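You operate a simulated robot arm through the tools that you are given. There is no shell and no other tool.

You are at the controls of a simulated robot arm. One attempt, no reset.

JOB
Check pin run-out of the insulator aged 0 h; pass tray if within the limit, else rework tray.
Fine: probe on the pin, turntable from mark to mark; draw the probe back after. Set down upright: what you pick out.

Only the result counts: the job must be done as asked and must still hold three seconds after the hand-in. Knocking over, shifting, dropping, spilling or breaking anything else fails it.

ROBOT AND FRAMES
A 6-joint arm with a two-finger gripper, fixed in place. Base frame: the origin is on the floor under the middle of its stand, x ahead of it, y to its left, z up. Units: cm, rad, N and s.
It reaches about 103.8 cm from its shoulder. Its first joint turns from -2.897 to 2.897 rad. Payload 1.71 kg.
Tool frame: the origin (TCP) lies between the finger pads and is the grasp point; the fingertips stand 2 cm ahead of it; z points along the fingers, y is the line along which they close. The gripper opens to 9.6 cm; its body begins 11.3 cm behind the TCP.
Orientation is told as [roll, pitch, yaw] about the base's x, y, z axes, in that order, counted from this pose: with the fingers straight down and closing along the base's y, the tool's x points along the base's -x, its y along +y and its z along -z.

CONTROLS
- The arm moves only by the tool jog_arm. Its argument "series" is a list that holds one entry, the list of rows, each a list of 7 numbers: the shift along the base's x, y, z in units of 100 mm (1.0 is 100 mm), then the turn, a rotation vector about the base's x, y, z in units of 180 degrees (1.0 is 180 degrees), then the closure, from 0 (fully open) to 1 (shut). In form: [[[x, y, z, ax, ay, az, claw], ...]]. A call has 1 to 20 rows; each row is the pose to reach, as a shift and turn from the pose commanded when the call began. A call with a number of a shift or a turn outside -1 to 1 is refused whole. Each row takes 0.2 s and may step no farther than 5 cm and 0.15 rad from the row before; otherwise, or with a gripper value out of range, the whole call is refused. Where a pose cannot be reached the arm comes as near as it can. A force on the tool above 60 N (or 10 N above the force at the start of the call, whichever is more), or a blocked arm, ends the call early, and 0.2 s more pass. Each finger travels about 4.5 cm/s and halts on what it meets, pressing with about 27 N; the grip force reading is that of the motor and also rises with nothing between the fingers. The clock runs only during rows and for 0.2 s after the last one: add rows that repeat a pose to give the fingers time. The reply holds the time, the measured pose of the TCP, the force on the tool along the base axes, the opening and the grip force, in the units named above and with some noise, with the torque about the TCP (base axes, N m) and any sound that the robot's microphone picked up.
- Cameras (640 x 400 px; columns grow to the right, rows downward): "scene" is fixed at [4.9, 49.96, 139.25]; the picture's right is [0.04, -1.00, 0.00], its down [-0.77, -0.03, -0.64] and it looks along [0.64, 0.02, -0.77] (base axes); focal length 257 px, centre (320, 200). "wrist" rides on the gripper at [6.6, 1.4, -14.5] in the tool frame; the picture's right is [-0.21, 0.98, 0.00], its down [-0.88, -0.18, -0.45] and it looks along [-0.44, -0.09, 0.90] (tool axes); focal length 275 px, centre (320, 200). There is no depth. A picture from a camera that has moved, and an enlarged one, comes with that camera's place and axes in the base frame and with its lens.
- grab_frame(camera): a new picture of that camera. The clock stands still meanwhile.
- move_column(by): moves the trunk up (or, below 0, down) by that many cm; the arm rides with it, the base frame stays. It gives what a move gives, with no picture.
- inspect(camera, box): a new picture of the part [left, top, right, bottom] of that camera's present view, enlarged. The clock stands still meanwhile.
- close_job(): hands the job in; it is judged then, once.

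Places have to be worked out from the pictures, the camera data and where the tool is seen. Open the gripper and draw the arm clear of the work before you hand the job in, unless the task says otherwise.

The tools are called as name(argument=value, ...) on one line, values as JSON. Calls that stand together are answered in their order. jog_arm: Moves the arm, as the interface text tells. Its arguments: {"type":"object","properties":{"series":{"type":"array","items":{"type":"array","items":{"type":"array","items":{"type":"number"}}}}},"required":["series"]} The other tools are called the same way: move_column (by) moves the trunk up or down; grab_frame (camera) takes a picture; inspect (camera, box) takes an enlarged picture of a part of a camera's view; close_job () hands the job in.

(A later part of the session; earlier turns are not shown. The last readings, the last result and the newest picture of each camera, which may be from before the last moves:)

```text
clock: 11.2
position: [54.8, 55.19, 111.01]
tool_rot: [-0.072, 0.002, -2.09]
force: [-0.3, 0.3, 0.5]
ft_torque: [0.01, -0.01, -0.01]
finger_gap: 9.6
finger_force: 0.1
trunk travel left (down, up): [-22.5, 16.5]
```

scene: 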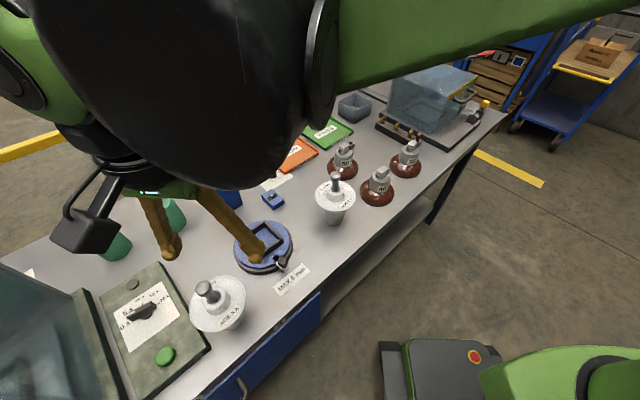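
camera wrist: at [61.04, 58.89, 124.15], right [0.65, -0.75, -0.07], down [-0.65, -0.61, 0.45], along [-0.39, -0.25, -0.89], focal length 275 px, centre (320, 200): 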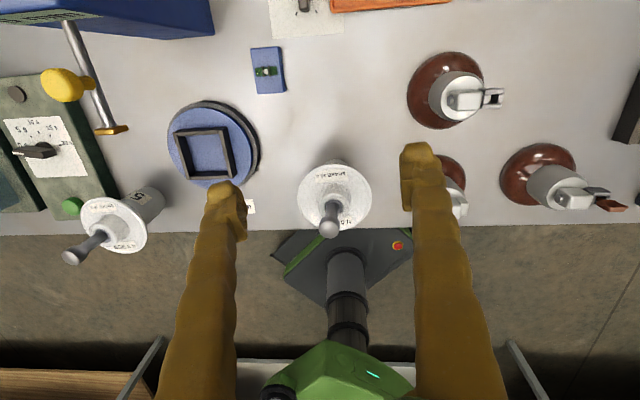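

Moves are relative to the pose actually reached. I'm rotating back to yaw ≈ +0.8 while moving over the insulator at a safe height.

jog_arm(series=[[[-0.033, -0.0375, 0, 0, 0, 0.046, 0], [-0.066, -0.075, 0, 0, 0, 0.092, 0], [-0.1, -0.112, 0, 0, 0, 0.138, 0], [-0.13, -0.15, 0, 0, 0, 0.184, 0], [-0.165, -0.187, 0, 0, 0, 0.23, 0], [-0.2, -0.225, 0, 0, 0, 0.276, 0], [-0.23, -0.262, 0, 0, 0, 0.322, 0], [-0.264, -0.3, 0, 0, 0, 0.368, 0], [-0.3, -0.337, 0, 0, 0, 0.414, 0], [-0.33, -0.375, 0, 0, 0, 0.46, 0], [-0.363, -0.412, 0, 0, 0, 0.506, 0], [-0.396, -0.45, 0, 0, 0, 0.552, 0], [-0.43, -0.487, 0, 0, 0, 0.598, 0], [-0.462, -0.525, 0, 0, 0, 0.644, 0], [-0.495, -0.562, 0, 0, 0, 0.69, 0], [-0.53, -0.6, 0, 0, 0, 0.736, 0], [-0.56, -0.637, 0, 0, 0, 0.782, 0], [-0.594, -0.675, 0, 0, 0, 0.828, 0], [-0.627, -0.712, 0, 0, 0, 0.874, 0], [-0.66, -0.75, 0, 0, 0, 0.92, 0]]])

grab_frame(camera="wrist")

```text
clock: 15.4
position: [47.99, 47.6, 110.83]
tool_rot: [-0.068, 0.006, 0.8]
force: [-0.4, -0.2, -0.2]
ft_torque: [-0.05, -0.02, 0.0]
finger_gap: 9.59
finger_force: 0.0
trunk travel left (down, up): [-22.5, 16.5]
```

```text
taken
camera wrist: at [41.74, 44.66, 125.26], right [-0.56, 0.83, -0.07], down [0.72, 0.52, 0.45], along [0.41, 0.2, -0.89], focal length 275 px, centre (320, 200)
```

wrist: 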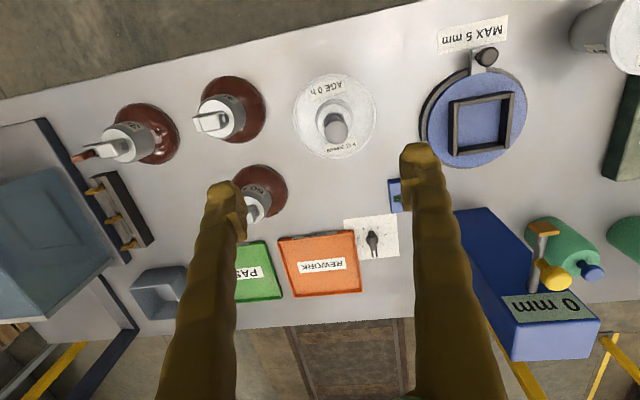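

Yaw 0.8 is reachable here. I'm correcting the residual tilt (roll −0.068) and then re-measuring the insulator axis.

jog_arm(series=[[[0, 0, 0, 0.0165, 0.0142, 0, 0], [0, 0, 0, 0.0165, 0.0142, 0, 0]]])

inspect(camera="wrist", box=[280, 60, 400, 170])

inspect(camera="wrist", box=[400, 10, 560, 170])

```text
clock: 16.0
position: [47.99, 47.64, 110.98]
tool_rot: [0.001, 0.001, 0.799]
force: [0.0, -0.2, 0.2]
ft_torque: [0.02, 0.02, 0.0]
finger_gap: 9.57
finger_force: 0.0
trunk travel left (down, up): [-22.5, 16.5]
```

```text
3.64 times, centred on (340, 115) of wrist
camera zoom: at [42.41, 43.92, 125.37], right [-0.56, 0.83, 0.0], down [0.74, 0.5, 0.45], along [0.37, 0.25, -0.9], focal length 1001 px, centre (247, 509)
```

zoom: 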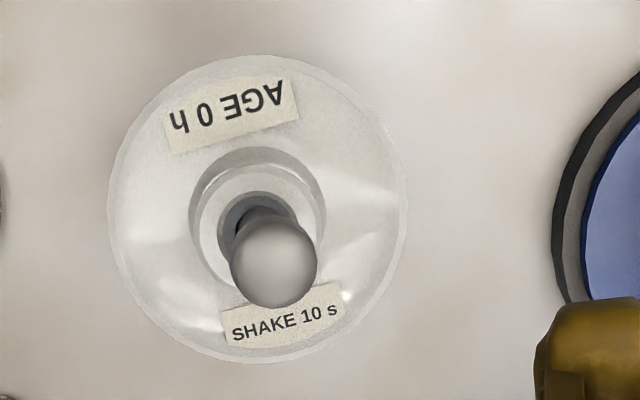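

```text
2.50 times, centred on (480, 90) of wrist
camera zoom: at [42.41, 43.92, 125.37], right [-0.56, 0.83, 0.0], down [0.74, 0.5, 0.45], along [0.37, 0.25, -0.9], focal length 688 px, centre (-80, 475)
```

zoom: 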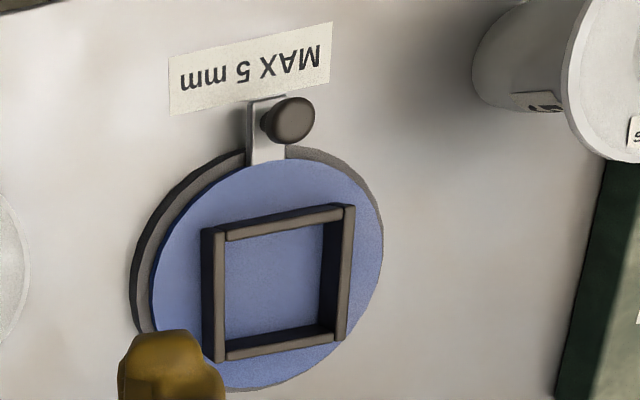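

The insulator axis is measured at (47.5, 47.8). I'm centring over it and descending to z=100 for another check.

jog_arm(series=[[[-0.044, 0.011, -0.3, 0, 0, 0, 0], [-0.044, 0.011, -0.7, 0, 0, 0, 0], [-0.044, 0.011, -1.0, 0, 0, 0, 0], [-0.044, 0.011, -1.0, 0, 0, 0, 0]]])

grab_frame(camera="wrist")

inspect(camera="scene", box=[280, 120, 400, 240])

```text
clock: 17.0
position: [47.63, 47.83, 100.93]
tool_rot: [-0.003, 0.001, 0.801]
force: [0.4, -0.3, -0.5]
ft_torque: [-0.03, 0.02, -0.01]
finger_gap: 9.6
finger_force: 0.1
trunk travel left (down, up): [-22.5, 16.5]
```

```text
taken
camera wrist: at [41.93, 44.15, 115.39], right [-0.56, 0.83, 0.0], down [0.74, 0.5, 0.45], along [0.37, 0.25, -0.9], focal length 275 px, centre (320, 200)
```

wrist: 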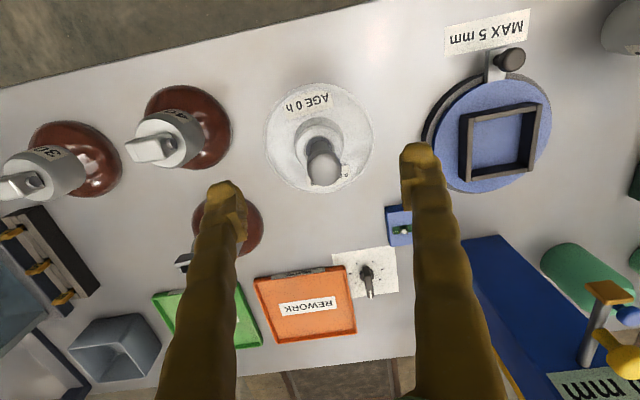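

```text
3.33 times, centred on (340, 180) of scene
camera zoom: at [4.9, 49.96, 139.25], right [0.04, -1.0, 0.0], down [-0.77, -0.03, -0.64], along [0.64, 0.02, -0.77], focal length 857 px, centre (253, 267)
```

zoom: 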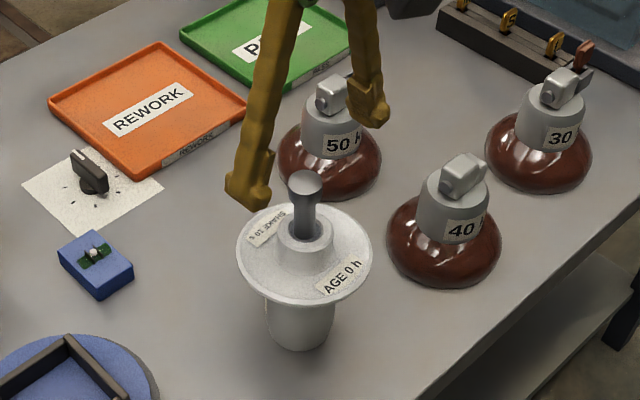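

The pin head lies midway between the fingers. I'm descending to z≈95.5 and checking alignment and height again.

jog_arm(series=[[[-0.01, 0.0, -0.25, 0, 0, 0, 0], [-0.01, 0.0, -0.53, 0, 0, 0, 0], [-0.01, 0.0, -0.53, 0, 0, 0, 0]]])

inspect(camera="wrist", box=[200, 80, 440, 230])

inspect(camera="scene", box=[295, 150, 375, 230])

```text
clock: 17.8
position: [47.46, 47.87, 95.6]
tool_rot: [-0.001, 0.001, 0.799]
force: [1.2, 0.3, -0.8]
ft_torque: [-0.06, 0.02, 0.02]
finger_gap: 9.58
finger_force: 0.0
trunk travel left (down, up): [-22.5, 16.5]
```

```text
2.67 times, centred on (320, 155) of wrist
camera zoom: at [41.84, 44.13, 110.08], right [-0.56, 0.83, 0.0], down [0.74, 0.5, 0.45], along [0.37, 0.25, -0.9], focal length 734 px, centre (320, 320)
```

zoom: 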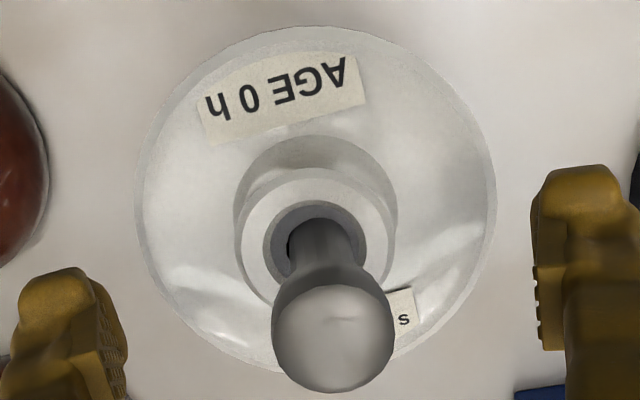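

```text
5.00 times, centred on (335, 190) of scene
camera zoom: at [4.9, 49.96, 139.25], right [0.04, -1.0, 0.0], down [-0.77, -0.03, -0.64], along [0.64, 0.02, -0.77], focal length 1285 px, centre (245, 250)
```

zoom: 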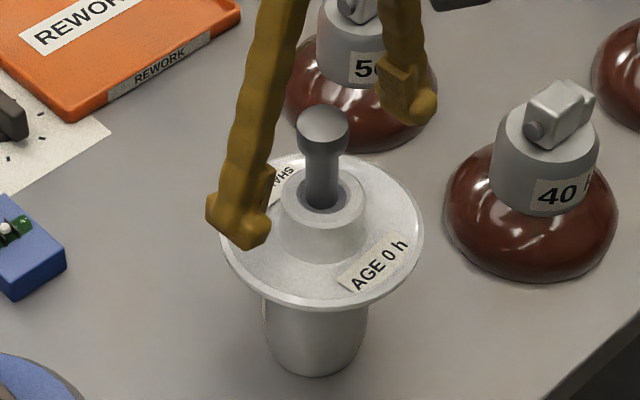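

The fingers are well centred on the boss, and the pin head sits about 3 mm off-axis. I'm descending further to z≈92.8 and checking the gap to the shed.

jog_arm(series=[[[0.005, 0.0, -0.15, 0, 0, 0, 0], [0.01, 0.0, -0.28, 0, 0, 0, 0], [0.01, 0.0, -0.28, 0, 0, 0, 0]]])

inspect(camera="wrist", box=[200, 80, 440, 230])

inspect(camera="scene", box=[305, 160, 365, 210])

```text
clock: 18.6
position: [47.45, 47.79, 92.89]
tool_rot: [-0.003, -0.001, 0.801]
force: [-0.1, 0.4, -0.4]
ft_torque: [0.0, -0.02, 0.0]
finger_gap: 9.59
finger_force: 0.0
trunk travel left (down, up): [-22.5, 16.5]
```

```text
2.67 times, centred on (320, 155) of wrist
camera zoom: at [41.91, 44.1, 107.27], right [-0.56, 0.83, 0.0], down [0.74, 0.5, 0.45], along [0.37, 0.25, -0.9], focal length 734 px, centre (320, 320)
```

zoom: 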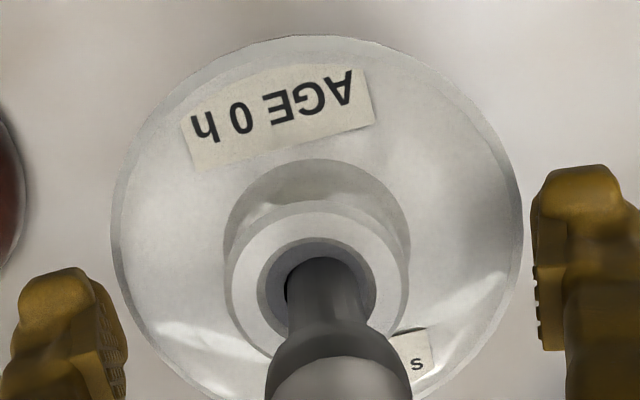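

```text
8.00 times, centred on (335, 185) of scene
camera zoom: at [4.9, 49.96, 139.25], right [0.04, -1.0, 0.0], down [-0.77, -0.03, -0.64], along [0.64, 0.02, -0.77], focal length 2056 px, centre (200, 320)
```

zoom: 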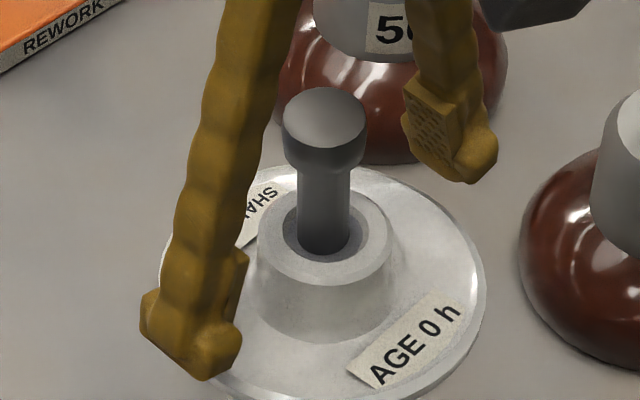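

I judge the shed surface near the boss at z≈90 and the boss top at ≈92.7. I'm going down another 0.4 cm and closing on the boss while watching the forces.

jog_arm(series=[[[0.005, 0.003, -0.02, 0, 0, 0, 0], [0.005, 0.003, -0.04, 0, 0, 0, 0], [0.005, 0.003, -0.04, 0, 0, 0, 0.25], [0.005, 0.003, -0.04, 0, 0, 0, 0.4]]])

inspect(camera="wrist", box=[200, 80, 440, 230])

inspect(camera="scene", box=[305, 160, 365, 210])

```text
clock: 19.6
position: [47.56, 47.79, 92.58]
tool_rot: [0.0, -0.001, 0.801]
force: [-1.1, 0.9, 0.2]
ft_torque: [0.01, -0.01, -0.03]
finger_gap: 5.74
finger_force: 0.0
trunk travel left (down, up): [-22.5, 16.5]
```

```text
2.67 times, centred on (320, 155) of wrist
camera zoom: at [41.98, 44.11, 106.89], right [-0.56, 0.83, 0.0], down [0.74, 0.5, 0.45], along [0.37, 0.25, -0.9], focal length 734 px, centre (320, 320)
```

zoom: 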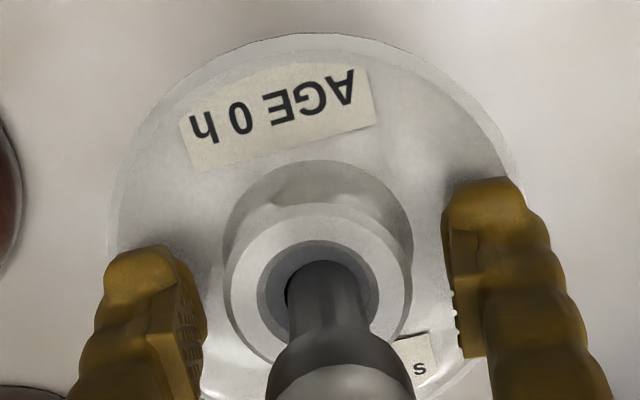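

```text
8.00 times, centred on (335, 185) of scene
camera zoom: at [4.9, 49.96, 139.25], right [0.04, -1.0, 0.0], down [-0.77, -0.03, -0.64], along [0.64, 0.02, -0.77], focal length 2056 px, centre (200, 320)
```

zoom: 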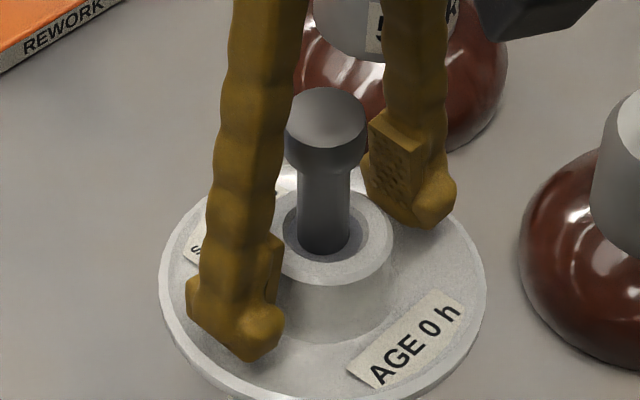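

The boss is centred between the pads with no contact forces yet. I'm closing the grip.

jog_arm(series=[[[0, 0, 0, 0, 0, 0, 0.5], [0, 0, 0, 0, 0, 0, 0.6], [0, 0, 0, 0, 0, 0, 0.8], [0, 0, 0, 0, 0, 0, 1.0], [0, 0, 0, 0, 0, 0, 1.0]]])

inspect(camera="wrist", box=[200, 80, 440, 230])

inspect(camera="scene", box=[295, 160, 375, 230])

```text
clock: 20.8
position: [47.56, 47.94, 92.45]
tool_rot: [-0.002, 0.0, 0.798]
force: [2.6, -1.4, 0.6]
ft_torque: [-0.03, -0.08, -0.04]
finger_gap: 4.09
finger_force: 27.2
trunk travel left (down, up): [-22.5, 16.5]
```

```text
2.67 times, centred on (320, 155) of wrist
camera zoom: at [41.99, 44.1, 106.9], right [-0.56, 0.83, 0.0], down [0.74, 0.5, 0.45], along [0.37, 0.25, -0.9], focal length 734 px, centre (320, 320)
```

zoom: 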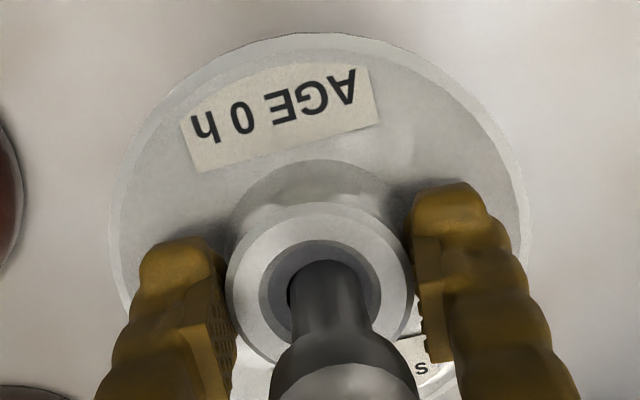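

```text
5.71 times, centred on (335, 195) of scene
camera zoom: at [4.9, 49.96, 139.25], right [0.04, -1.0, 0.0], down [-0.77, -0.03, -0.64], along [0.64, 0.02, -0.77], focal length 1468 px, centre (234, 229)
```

zoom: 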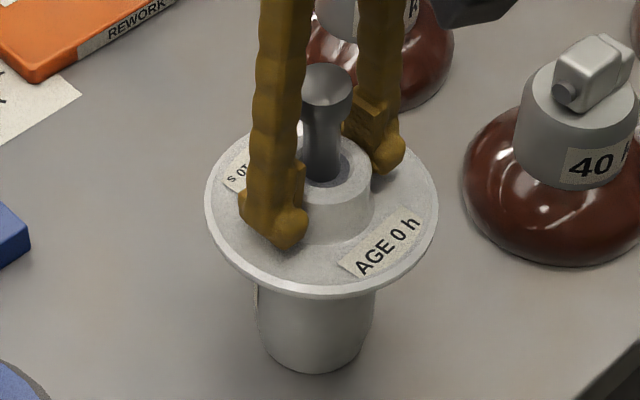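

Gripped at 4.09 cm with 27 N. I'm lifting gently by 2 cm and checking the load and hold.

jog_arm(series=[[[0, 0, 0.05, 0, 0, 0, 1], [0, 0, 0.1, 0, 0, 0, 1], [0, 0, 0.15, 0, 0, 0, 1], [0, 0, 0.2, 0, 0, 0, 1], [0, 0, 0.2, 0, 0, 0, 1]]])

inspect(camera="scene", box=[295, 160, 375, 230])

inspect(camera="wrist", box=[200, 80, 440, 230])

```text
clock: 22.0
position: [47.49, 47.89, 94.5]
tool_rot: [-0.002, -0.001, 0.8]
force: [-2.3, -1.2, -1.1]
ft_torque: [-0.28, 0.28, -0.07]
finger_gap: 2.01
finger_force: 26.7
trunk travel left (down, up): [-22.5, 16.5]
```

```text
5.71 times, centred on (335, 195) of scene
camera zoom: at [4.9, 49.96, 139.25], right [0.04, -1.0, 0.0], down [-0.77, -0.03, -0.64], along [0.64, 0.02, -0.77], focal length 1468 px, centre (234, 229)
```

zoom: 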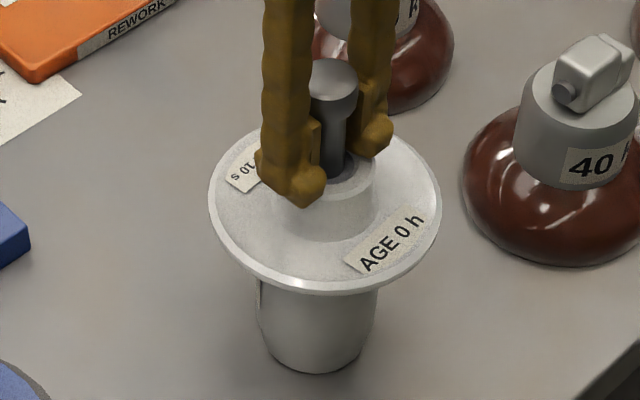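

```text
2.67 times, centred on (320, 155) of wrist
camera zoom: at [41.95, 44.12, 108.89], right [-0.56, 0.83, 0.0], down [0.74, 0.5, 0.45], along [0.37, 0.25, -0.9], focal length 734 px, centre (320, 320)
```

zoom: 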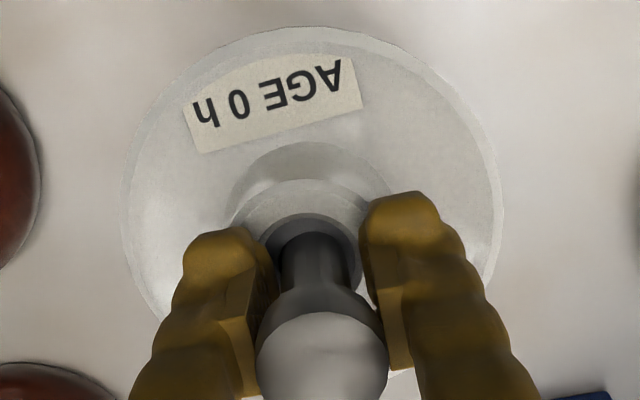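

The tapered boss slipped, and the pads have now closed on the pin shaft below its head (gap 2.0 cm). The insulator still stands, and the head makes a positive stop, so I'm lifting slowly from here and watching the weight.

jog_arm(series=[[[0, 0, 0.03, 0, 0, 0, 1], [0, 0, 0.06, 0, 0, 0, 1], [0, 0, 0.1, 0, 0, 0, 1], [0, 0, 0.14, 0, 0, 0, 1], [0, 0, 0.14, 0, 0, 0, 1]]])

inspect(camera="scene", box=[295, 160, 375, 230])

inspect(camera="wrist", box=[200, 80, 440, 230])

```text
clock: 23.2
position: [47.58, 47.82, 95.77]
tool_rot: [-0.002, -0.002, 0.8]
force: [-0.1, -0.7, -10.8]
ft_torque: [0.01, 0.01, -0.04]
finger_gap: 2.0
finger_force: 27.2
trunk travel left (down, up): [-22.5, 16.5]
```

```text
5.71 times, centred on (335, 195) of scene
camera zoom: at [4.9, 49.96, 139.25], right [0.04, -1.0, 0.0], down [-0.77, -0.03, -0.64], along [0.64, 0.02, -0.77], focal length 1468 px, centre (234, 229)
```

zoom: 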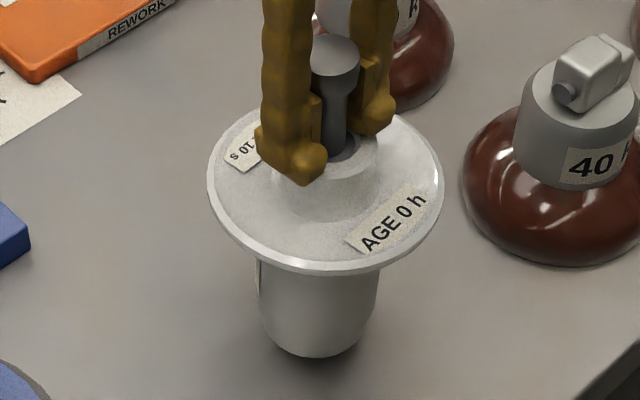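

```text
2.67 times, centred on (320, 155) of wrist
camera zoom: at [41.98, 44.15, 110.23], right [-0.56, 0.83, 0.0], down [0.74, 0.5, 0.45], along [0.37, 0.25, -0.9], focal length 734 px, centre (320, 320)
```

zoom: 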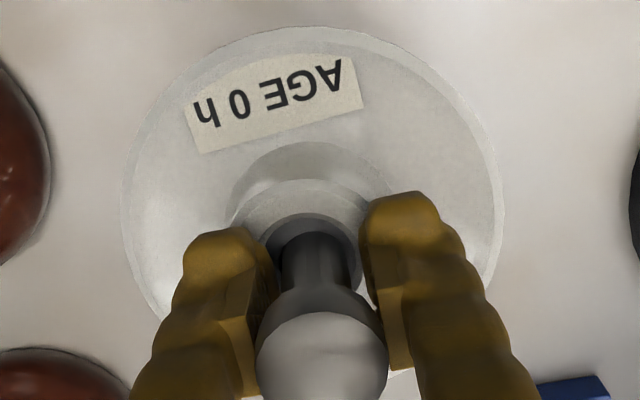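

Lifted: a 10.8 N load, hanging upright. From four views I get the nest centre at about (37.5, 65.7), wall top at z≈84.3 and the probe tip about 6.8 cm behind the centre. I'm raising it to a safe carrying height.

jog_arm(series=[[[0, 0, 0.15, 0, 0, 0, 1], [0, 0, 0.3, 0, 0, 0, 1], [0, 0, 0.45, 0, 0, 0, 1], [0, 0, 0.6, 0, 0, 0, 1], [0, 0, 0.75, 0, 0, 0, 1], [0, 0, 0.88, 0, 0, 0, 1], [0, 0, 0.88, 0, 0, 0, 1]]])

grab_frame(camera="scene")

grab_frame(camera="wrist")

```text
clock: 24.8
position: [47.58, 47.91, 104.67]
tool_rot: [-0.001, 0.0, 0.8]
force: [-0.6, 0.1, -10.7]
ft_torque: [0.04, 0.03, -0.03]
finger_gap: 2.0
finger_force: 27.2
trunk travel left (down, up): [-22.5, 16.5]
```

```text
taken
```

scene: 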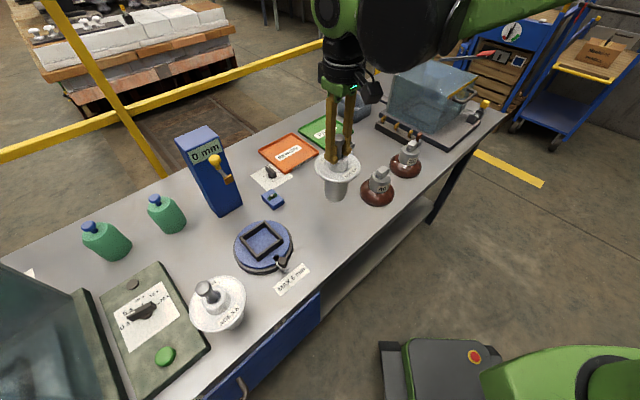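

```text
taken
camera wrist: at [41.99, 44.16, 119.02], right [-0.56, 0.83, 0.0], down [0.74, 0.5, 0.45], along [0.37, 0.25, -0.9], focal length 275 px, centre (320, 200)
```

wrist: 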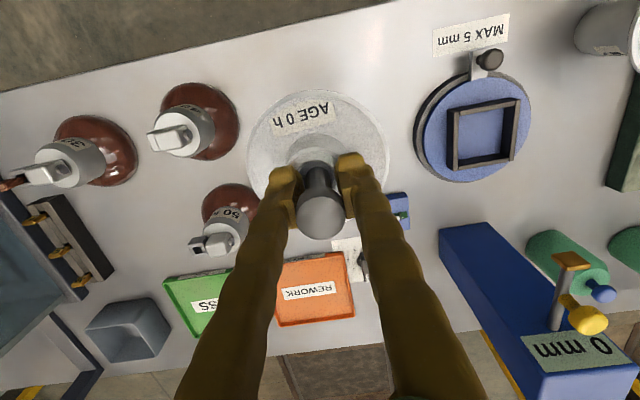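

Carrying is stable. I'm zooming in on the nest from this level pose for another precise centre fix.

inspect(camera="wrist", box=[410, 55, 540, 190])

inspect(camera="wrist", box=[440, 85, 530, 175])

inspect(camera="wrist", box=[520, 220, 640, 350])

inspect(camera="scene", box=[300, 130, 370, 210])

```text
2.96 times, centred on (475, 122) of wrist
camera zoom: at [41.99, 44.16, 119.02], right [-0.56, 0.83, 0.0], down [0.74, 0.5, 0.45], along [0.37, 0.25, -0.9], focal length 816 px, centre (-139, 430)
```

zoom: 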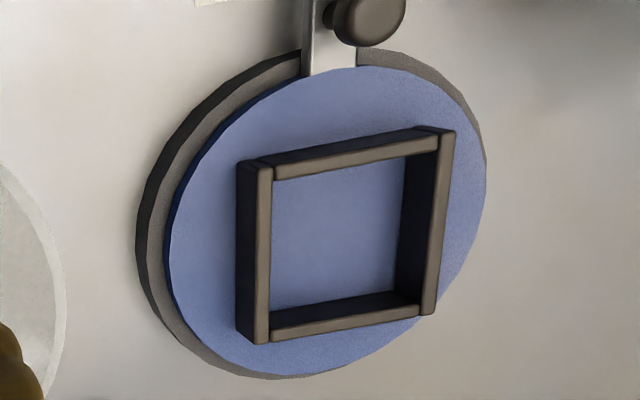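

```text
4.44 times, centred on (485, 130) of wrist
camera zoom: at [41.99, 44.16, 119.02], right [-0.56, 0.83, 0.0], down [0.74, 0.5, 0.45], along [0.37, 0.25, -0.9], focal length 1224 px, centre (-413, 511)
```

zoom: 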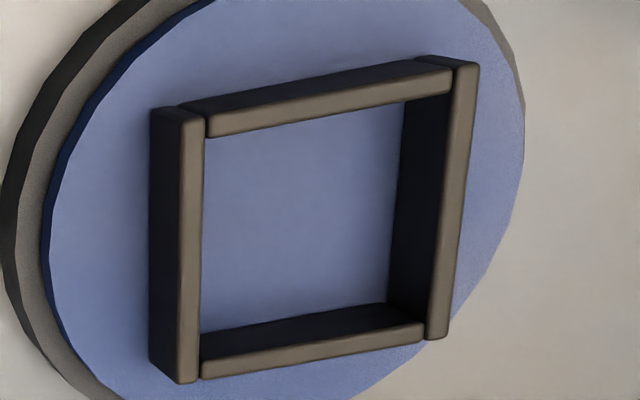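

```text
3.08 times, centred on (580, 285) of wrist
camera zoom: at [41.99, 44.16, 119.02], right [-0.56, 0.83, 0.0], down [0.74, 0.5, 0.45], along [0.37, 0.25, -0.9], focal length 847 px, centre (-480, -62)
```

zoom: 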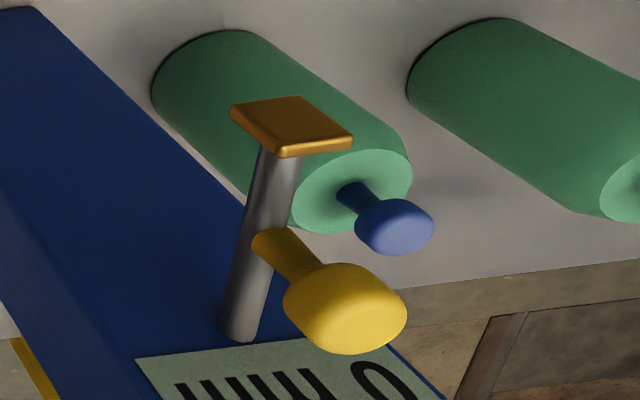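

```text
5.00 times, centred on (335, 170) of scene
camera zoom: at [4.9, 49.96, 139.25], right [0.04, -1.0, 0.0], down [-0.77, -0.03, -0.64], along [0.64, 0.02, -0.77], focal length 1285 px, centre (245, 350)
```

zoom: 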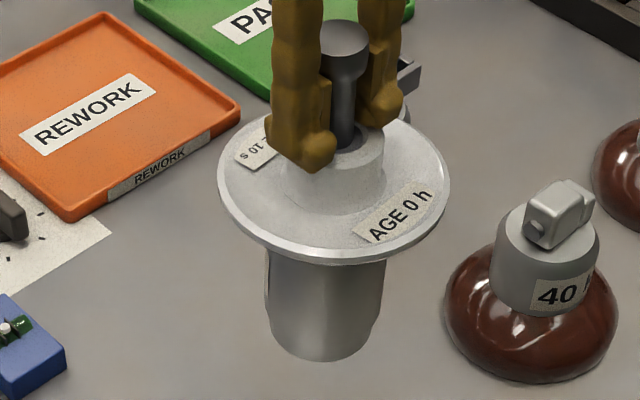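

The nest centre comes out at (37.45, 65.8) and the probe tip stays about 7 cm behind it, so it's clear of the shed. I'm carrying the insulator over in gentle steps from the front right.

jog_arm(series=[[[-0.1, 0.18, 0, 0, 0, 0, 1], [-0.2, 0.36, 0, 0, 0, 0, 1], [-0.3, 0.54, 0, 0, 0, 0, 1], [-0.4, 0.72, 0, 0, 0, 0, 1], [-0.51, 0.9, 0, 0, 0, 0, 1], [-0.51, 0.9, 0, 0, 0, 0, 1]]])

jog_arm(series=[[[-0.1, 0.18, 0, 0, 0, 0, 1], [-0.2, 0.36, 0, 0, 0, 0, 1], [-0.3, 0.54, 0, 0, 0, 0, 1], [-0.4, 0.72, 0, 0, 0, 0, 1], [-0.5, 0.87, 0, 0, 0, 0, 1], [-0.5, 0.87, 0, 0, 0, 0, 1]]])

grab_frame(camera="scene")

inspect(camera="scene", box=[210, 170, 310, 290])

grab_frame(camera="wrist")

```text
clock: 26.2
position: [42.54, 56.89, 104.63]
tool_rot: [-0.001, 0.001, 0.8]
force: [-0.4, 0.2, -10.8]
ft_torque: [-0.04, -0.01, 0.0]
finger_gap: 1.99
finger_force: 27.3
trunk travel left (down, up): [-22.5, 16.5]
```

```text
clock: 27.6
position: [37.41, 65.67, 104.65]
tool_rot: [-0.003, 0.0, 0.799]
force: [-0.8, 1.0, -10.6]
ft_torque: [-0.03, 0.01, -0.02]
finger_gap: 1.97
finger_force: 27.0
trunk travel left (down, up): [-22.5, 16.5]
```

```text
taken
```

scene: 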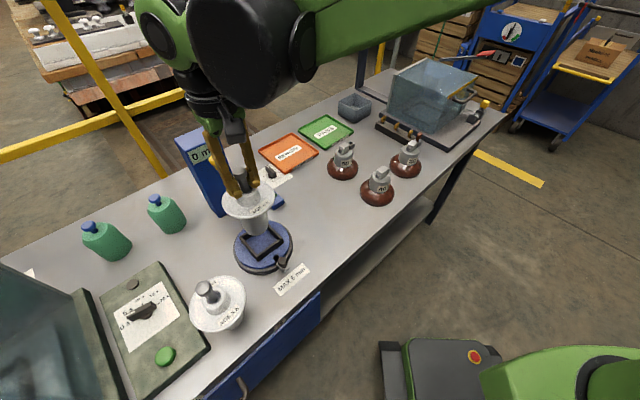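

```text
3.33 times, centred on (260, 230) of scene
camera zoom: at [4.9, 49.96, 139.25], right [0.04, -1.0, 0.0], down [-0.77, -0.03, -0.64], along [0.64, 0.02, -0.77], focal length 857 px, centre (520, 100)
```

zoom: 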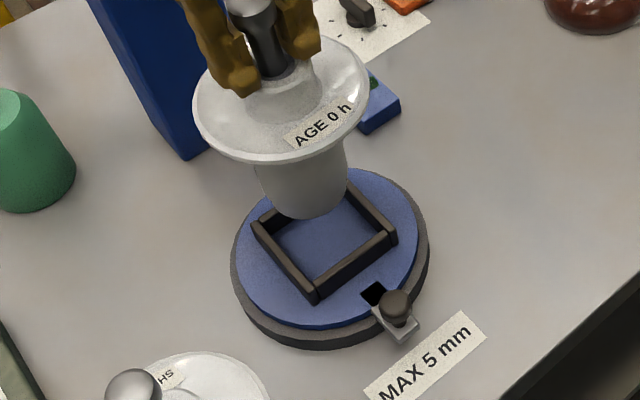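

```text
taken
camera wrist: at [31.87, 61.94, 119.06], right [-0.56, 0.83, 0.0], down [0.74, 0.5, 0.45], along [0.37, 0.25, -0.9], focal length 275 px, centre (320, 200)
```

wrist: 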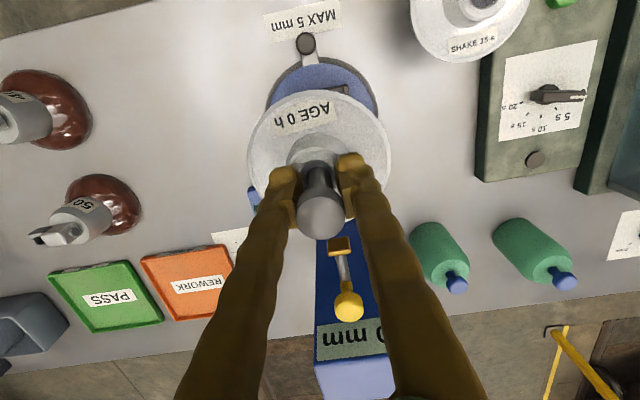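

The insulator hovers above the nest, with the probe clear behind it. I'm lowering it until the base is just above the wall tops for a differential alignment check in the scene view.

jog_arm(series=[[[-0.005, 0.013, -0.12, 0, 0, 0, 1], [-0.01, 0.025, -0.24, 0, 0, 0, 1], [-0.01, 0.025, -0.34, 0, 0, 0, 1], [-0.01, 0.025, -0.34, 0, 0, 0, 1]]])

inspect(camera="scene", box=[220, 180, 310, 280])

inspect(camera="scene", box=[238, 215, 290, 260])

inspect(camera="wrist", box=[220, 30, 420, 280])

```text
clock: 28.6
position: [37.43, 65.87, 101.13]
tool_rot: [-0.002, 0.0, 0.802]
force: [-0.2, 0.5, -10.3]
ft_torque: [-0.03, -0.01, 0.02]
finger_gap: 1.99
finger_force: 26.9
trunk travel left (down, up): [-22.5, 16.5]
```

```text
4.00 times, centred on (265, 230) of scene
camera zoom: at [4.9, 49.96, 139.25], right [0.04, -1.0, 0.0], down [-0.77, -0.03, -0.64], along [0.64, 0.02, -0.77], focal length 1028 px, centre (540, 80)
```

zoom: 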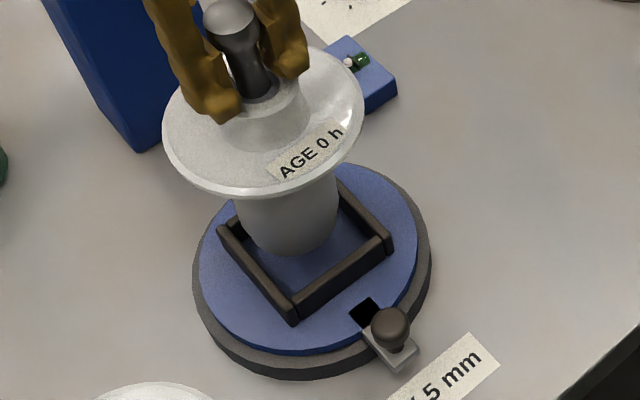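

```text
8.89 times, centred on (264, 238) of scene
camera zoom: at [4.9, 49.96, 139.25], right [0.04, -1.0, 0.0], down [-0.77, -0.03, -0.64], along [0.64, 0.02, -0.77], focal length 2284 px, centre (818, -133)
```

zoom: 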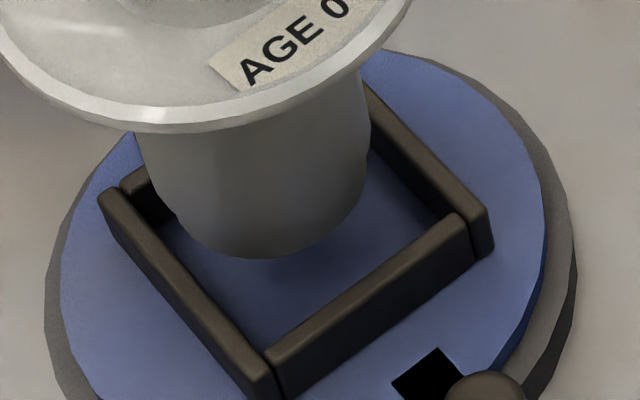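

```text
1.60 times, centred on (320, 155) of wrist
camera zoom: at [31.75, 62.11, 115.66], right [-0.56, 0.83, 0.0], down [0.74, 0.5, 0.45], along [0.37, 0.25, -0.9], focal length 440 px, centre (320, 272)
```

zoom: 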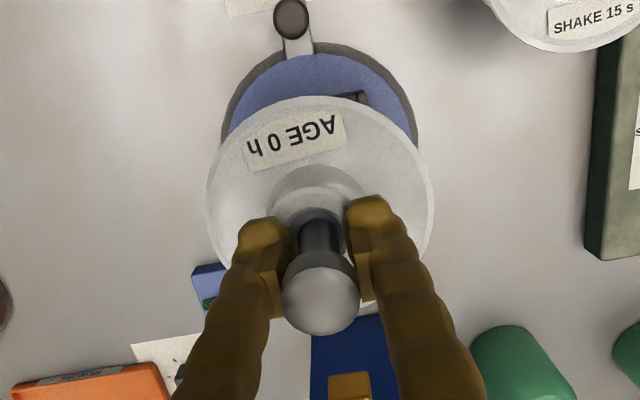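

The base is just above the walls. I'm zooming in further to compare the cylinder base against the nest inner edges.

inspect(camera="scene", box=[236, 222, 272, 247])

inspect(camera="scene", box=[252, 236, 290, 264])

```text
16.00 times, centred on (254, 234) of scene
camera zoom: at [4.9, 49.96, 139.25], right [0.04, -1.0, 0.0], down [-0.77, -0.03, -0.64], along [0.64, 0.02, -0.77], focal length 4112 px, centre (1376, -352)
```

zoom: 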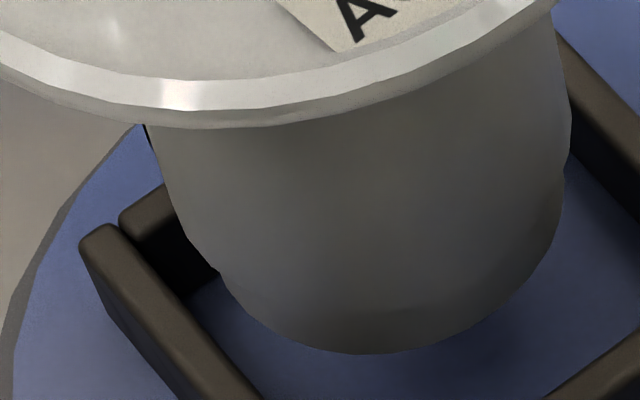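

```text
14.29 times, centred on (271, 250) of scene
camera zoom: at [4.9, 49.96, 139.25], right [0.04, -1.0, 0.0], down [-0.77, -0.03, -0.64], along [0.64, 0.02, -0.77], focal length 3671 px, centre (1020, -514)
```

zoom: 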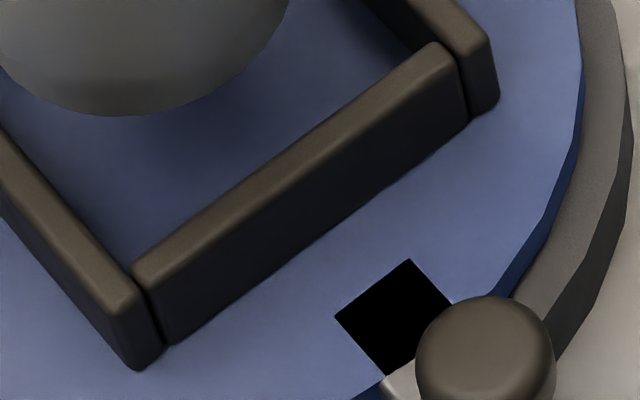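

The insulator hangs tilted by roughly 0.05 rad, because the flat pads align the bent pin, so its base is displaced toward +y. I'm rotating the tool about its x-axis by 0.055 rad to bring the body upright, and shifting so the base sits over the nest centre.

jog_arm(series=[[[-0.017, 0.012, 0, -0.0061, -0.0063, 0, 1], [-0.034, 0.024, 0, -0.0122, -0.0126, 0, 1], [-0.034, 0.024, 0, -0.0122, -0.0126, 0, 1]]])

inspect(camera="scene", box=[220, 180, 310, 280])

inspect(camera="scene", box=[238, 215, 290, 260])

```text
clock: 29.4
position: [36.96, 66.07, 101.4]
tool_rot: [-0.057, 0.0, 0.799]
force: [0.0, 0.7, -10.1]
ft_torque: [0.0, 0.02, -0.01]
finger_gap: 1.98
finger_force: 27.2
trunk travel left (down, up): [-22.5, 16.5]
```

```text
4.00 times, centred on (265, 230) of scene
camera zoom: at [4.9, 49.96, 139.25], right [0.04, -1.0, 0.0], down [-0.77, -0.03, -0.64], along [0.64, 0.02, -0.77], focal length 1028 px, centre (540, 80)
```

zoom: 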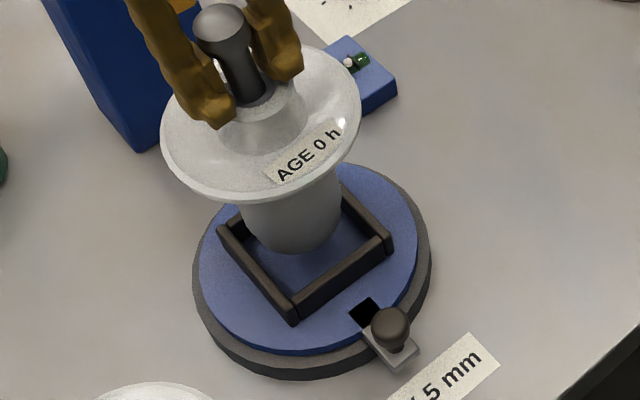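

```text
8.89 times, centred on (264, 238) of scene
camera zoom: at [4.9, 49.96, 139.25], right [0.04, -1.0, 0.0], down [-0.77, -0.03, -0.64], along [0.64, 0.02, -0.77], focal length 2284 px, centre (818, -133)
```

zoom: 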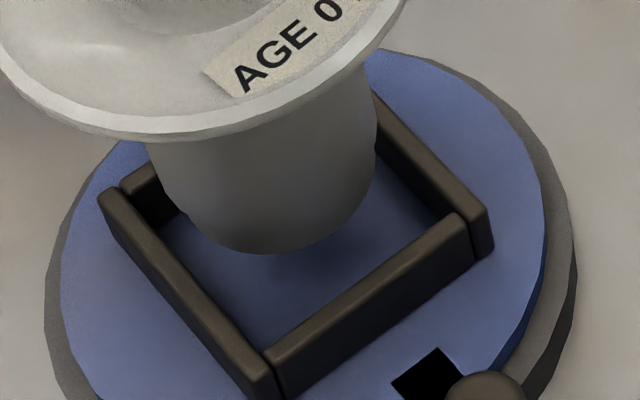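

The body is now near vertical. The base needs about (+0.08, −0.28) more to centre over the nest, so I'm applying that and lowering another 0.9 cm.

jog_arm(series=[[[0.008, -0.028, -0.03, 0, 0, 0, 1], [0.008, -0.028, -0.06, 0, 0, 0, 1], [0.008, -0.028, -0.09, 0, 0, 0, 1], [0.008, -0.028, -0.09, 0, 0, 0, 1]]])

inspect(camera="scene", box=[238, 215, 290, 260])

inspect(camera="scene", box=[236, 222, 272, 247])

```text
clock: 30.4
position: [37.15, 65.69, 100.36]
tool_rot: [-0.057, 0.002, 0.798]
force: [0.3, -0.3, -10.1]
ft_torque: [0.01, -0.03, -0.01]
finger_gap: 2.0
finger_force: 27.3
trunk travel left (down, up): [-22.5, 16.5]
```

```text
8.89 times, centred on (264, 238) of scene
camera zoom: at [4.9, 49.96, 139.25], right [0.04, -1.0, 0.0], down [-0.77, -0.03, -0.64], along [0.64, 0.02, -0.77], focal length 2284 px, centre (818, -133)
```

zoom: 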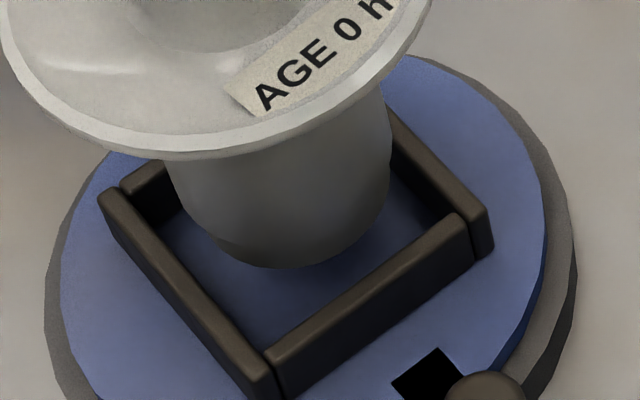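

```text
16.00 times, centred on (254, 234) of scene
camera zoom: at [4.9, 49.96, 139.25], right [0.04, -1.0, 0.0], down [-0.77, -0.03, -0.64], along [0.64, 0.02, -0.77], focal length 4112 px, centre (1376, -352)
```

zoom: 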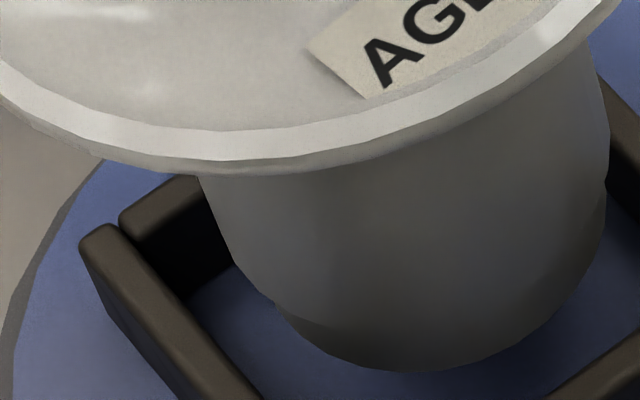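

The base is now centred over the nest in the scene view. I'm lowering into it in small steps, watching the force.

jog_arm(series=[[[0, 0, -0.03, 0, 0, 0, 1], [0, 0, -0.06, 0, 0, 0, 1], [0, 0, -0.09, 0, 0, 0, 1], [0, 0, -0.12, 0, 0, 0, 1], [0, 0, -0.12, 0, 0, 0, 1]]])

inspect(camera="scene", box=[238, 215, 290, 260])

```text
clock: 31.6
position: [37.09, 65.78, 99.05]
tool_rot: [-0.056, 0.001, 0.8]
force: [0.4, 0.4, -10.2]
ft_torque: [0.01, 0.05, 0.0]
finger_gap: 2.02
finger_force: 27.2
trunk travel left (down, up): [-22.5, 16.5]
```

```text
8.89 times, centred on (264, 238) of scene
camera zoom: at [4.9, 49.96, 139.25], right [0.04, -1.0, 0.0], down [-0.77, -0.03, -0.64], along [0.64, 0.02, -0.77], focal length 2284 px, centre (818, -133)
```

zoom: 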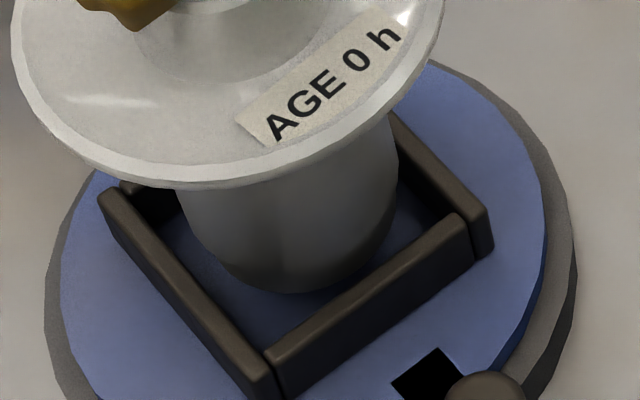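

No contact yet. I'm continuing down in small steps.

jog_arm(series=[[[0, 0, -0.02, 0, 0, 0, 1], [0, 0, -0.04, 0, 0, 0, 1], [0, 0, -0.06, 0, 0, 0, 1], [0, 0, -0.06, 0, 0, 0, 1]]])

inspect(camera="scene", box=[238, 215, 290, 260])

```text
clock: 32.6
position: [37.04, 65.78, 98.51]
tool_rot: [-0.056, 0.0, 0.797]
force: [-0.8, 0.6, -10.3]
ft_torque: [0.02, 0.06, -0.01]
finger_gap: 2.02
finger_force: 26.9
trunk travel left (down, up): [-22.5, 16.5]
```

```text
8.89 times, centred on (264, 238) of scene
camera zoom: at [4.9, 49.96, 139.25], right [0.04, -1.0, 0.0], down [-0.77, -0.03, -0.64], along [0.64, 0.02, -0.77], focal length 2284 px, centre (818, -133)
```

zoom: 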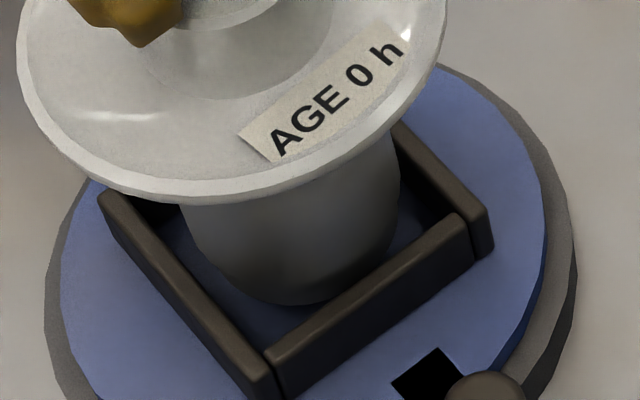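

Still well aligned, about 0.6 cm above the floor by my estimate. I'm continuing in finer steps.

jog_arm(series=[[[0, 0, -0.015, 0, 0, 0, 1], [0, 0, -0.03, 0, 0, 0, 1], [0, 0, -0.045, 0, 0, 0, 1], [0, 0, -0.045, 0, 0, 0, 1]]])

inspect(camera="scene", box=[238, 215, 290, 260])

```text
clock: 33.6
position: [37.2, 65.65, 98.13]
tool_rot: [-0.057, 0.001, 0.801]
force: [0.7, -0.4, -10.2]
ft_torque: [0.01, 0.02, -0.01]
finger_gap: 2.0
finger_force: 26.7
trunk travel left (down, up): [-22.5, 16.5]
```

```text
8.89 times, centred on (264, 238) of scene
camera zoom: at [4.9, 49.96, 139.25], right [0.04, -1.0, 0.0], down [-0.77, -0.03, -0.64], along [0.64, 0.02, -0.77], focal length 2284 px, centre (818, -133)
```

zoom: 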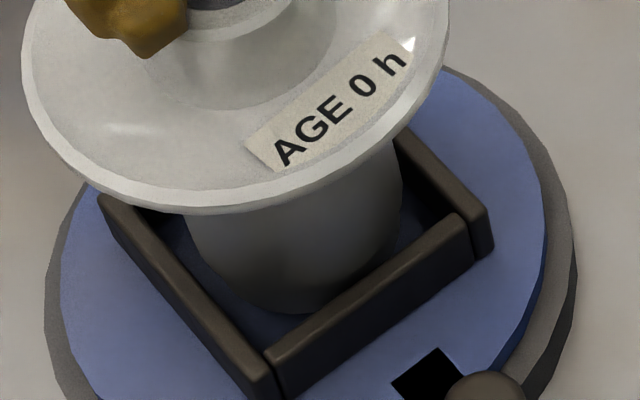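

Still no contact. I'm lowering further in fine steps until the force changes.

jog_arm(series=[[[0, 0, -0.015, 0, 0, 0, 1], [0, 0, -0.03, 0, 0, 0, 1], [0, 0, -0.03, 0, 0, 0, 1]]])

jog_arm(series=[[[0, 0, -0.01, 0, 0, 0, 1], [0, 0, -0.02, 0, 0, 0, 1], [0, 0, -0.02, 0, 0, 0, 1]]])

inspect(camera="scene", box=[238, 215, 290, 260])

```text
clock: 34.4
position: [37.15, 65.68, 97.81]
tool_rot: [-0.056, 0.0, 0.8]
force: [0.7, -0.3, -9.9]
ft_torque: [-0.01, 0.02, 0.0]
finger_gap: 1.98
finger_force: 27.1
trunk travel left (down, up): [-22.5, 16.5]
```

```text
clock: 35.2
position: [37.15, 65.73, 97.66]
tool_rot: [-0.056, 0.0, 0.799]
force: [0.0, 0.3, -10.4]
ft_torque: [-0.01, 0.02, 0.0]
finger_gap: 1.99
finger_force: 26.8
trunk travel left (down, up): [-22.5, 16.5]
```

```text
8.89 times, centred on (264, 238) of scene
camera zoom: at [4.9, 49.96, 139.25], right [0.04, -1.0, 0.0], down [-0.77, -0.03, -0.64], along [0.64, 0.02, -0.77], focal length 2284 px, centre (818, -133)
```

zoom: 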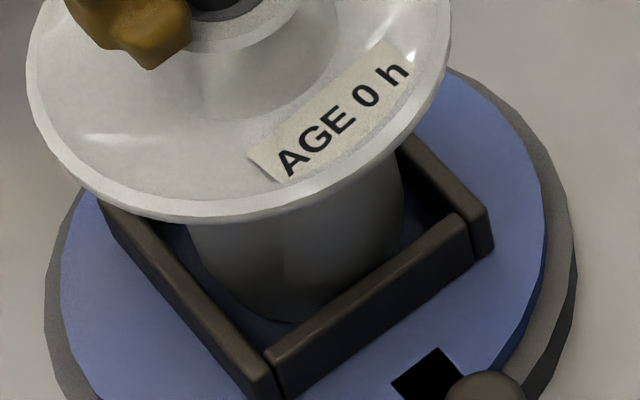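

jog_arm(series=[[[0, 0, -0.01, 0, 0, 0, 1], [0, 0, -0.02, 0, 0, 0, 1], [0, 0, -0.02, 0, 0, 0, 1]]])

jog_arm(series=[[[0, 0, -0.01, 0, 0, 0, 1], [0, 0, -0.02, 0, 0, 0, 1], [0, 0, -0.02, 0, 0, 0, 1]]])

```text
clock: 36.0
position: [37.15, 65.79, 97.38]
tool_rot: [-0.056, -0.001, 0.798]
force: [-0.8, -0.1, -10.1]
ft_torque: [0.06, 0.01, 0.04]
finger_gap: 2.02
finger_force: 27.5
trunk travel left (down, up): [-22.5, 16.5]
```

```text
clock: 36.8
position: [37.12, 65.76, 97.33]
tool_rot: [-0.056, -0.001, 0.8]
force: [-0.3, 2.6, 12.8]
ft_torque: [0.56, -0.59, -0.03]
finger_gap: 2.0
finger_force: 27.0
trunk travel left (down, up): [-22.5, 16.5]
```

Floor contact at TCP z≈97.3 (force jumped to +12.8 N), consistent with the floor about 2.9 cm above the table. I'm easing the press slightly, then opening the fingers slowly.

jog_arm(series=[[[0, 0, 0.006, 0, 0, 0, 1], [0, 0, 0.006, 0, 0, 0, 0.9], [0, 0, 0.006, 0, 0, 0, 0.8], [0, 0, 0.006, 0, 0, 0, 0.76], [0, 0, 0.006, 0, 0, 0, 0.72], [0, 0, 0.006, 0, 0, 0, 0.68]]])

inspect(camera="scene", box=[220, 180, 310, 280])

grab_frame(camera="wrist")

```text
clock: 38.2
position: [37.15, 65.71, 97.36]
tool_rot: [-0.056, 0.0, 0.799]
force: [-0.9, -0.5, 0.4]
ft_torque: [-0.02, 0.01, -0.03]
finger_gap: 3.07
finger_force: 0.1
trunk travel left (down, up): [-22.5, 16.5]
```

```text
4.00 times, centred on (265, 230) of scene
camera zoom: at [4.9, 49.96, 139.25], right [0.04, -1.0, 0.0], down [-0.77, -0.03, -0.64], along [0.64, 0.02, -0.77], focal length 1028 px, centre (540, 80)
```

zoom: 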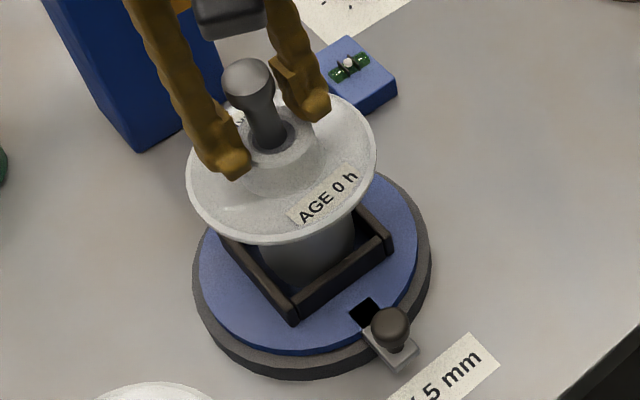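

```text
taken
camera wrist: at [30.93, 62.59, 111.59], right [-0.56, 0.83, -0.05], down [0.72, 0.52, 0.46], along [0.41, 0.21, -0.89], focal length 275 px, centre (320, 200)
```

wrist: 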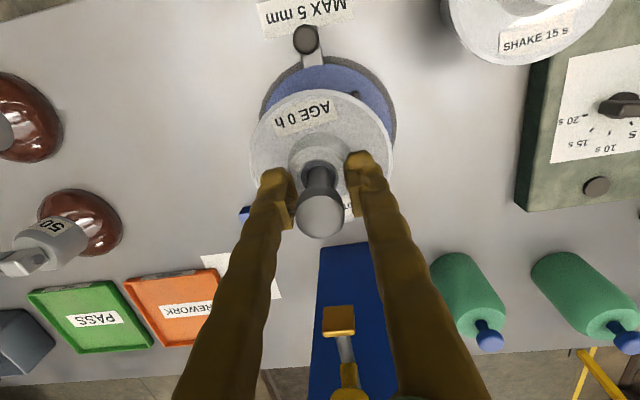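

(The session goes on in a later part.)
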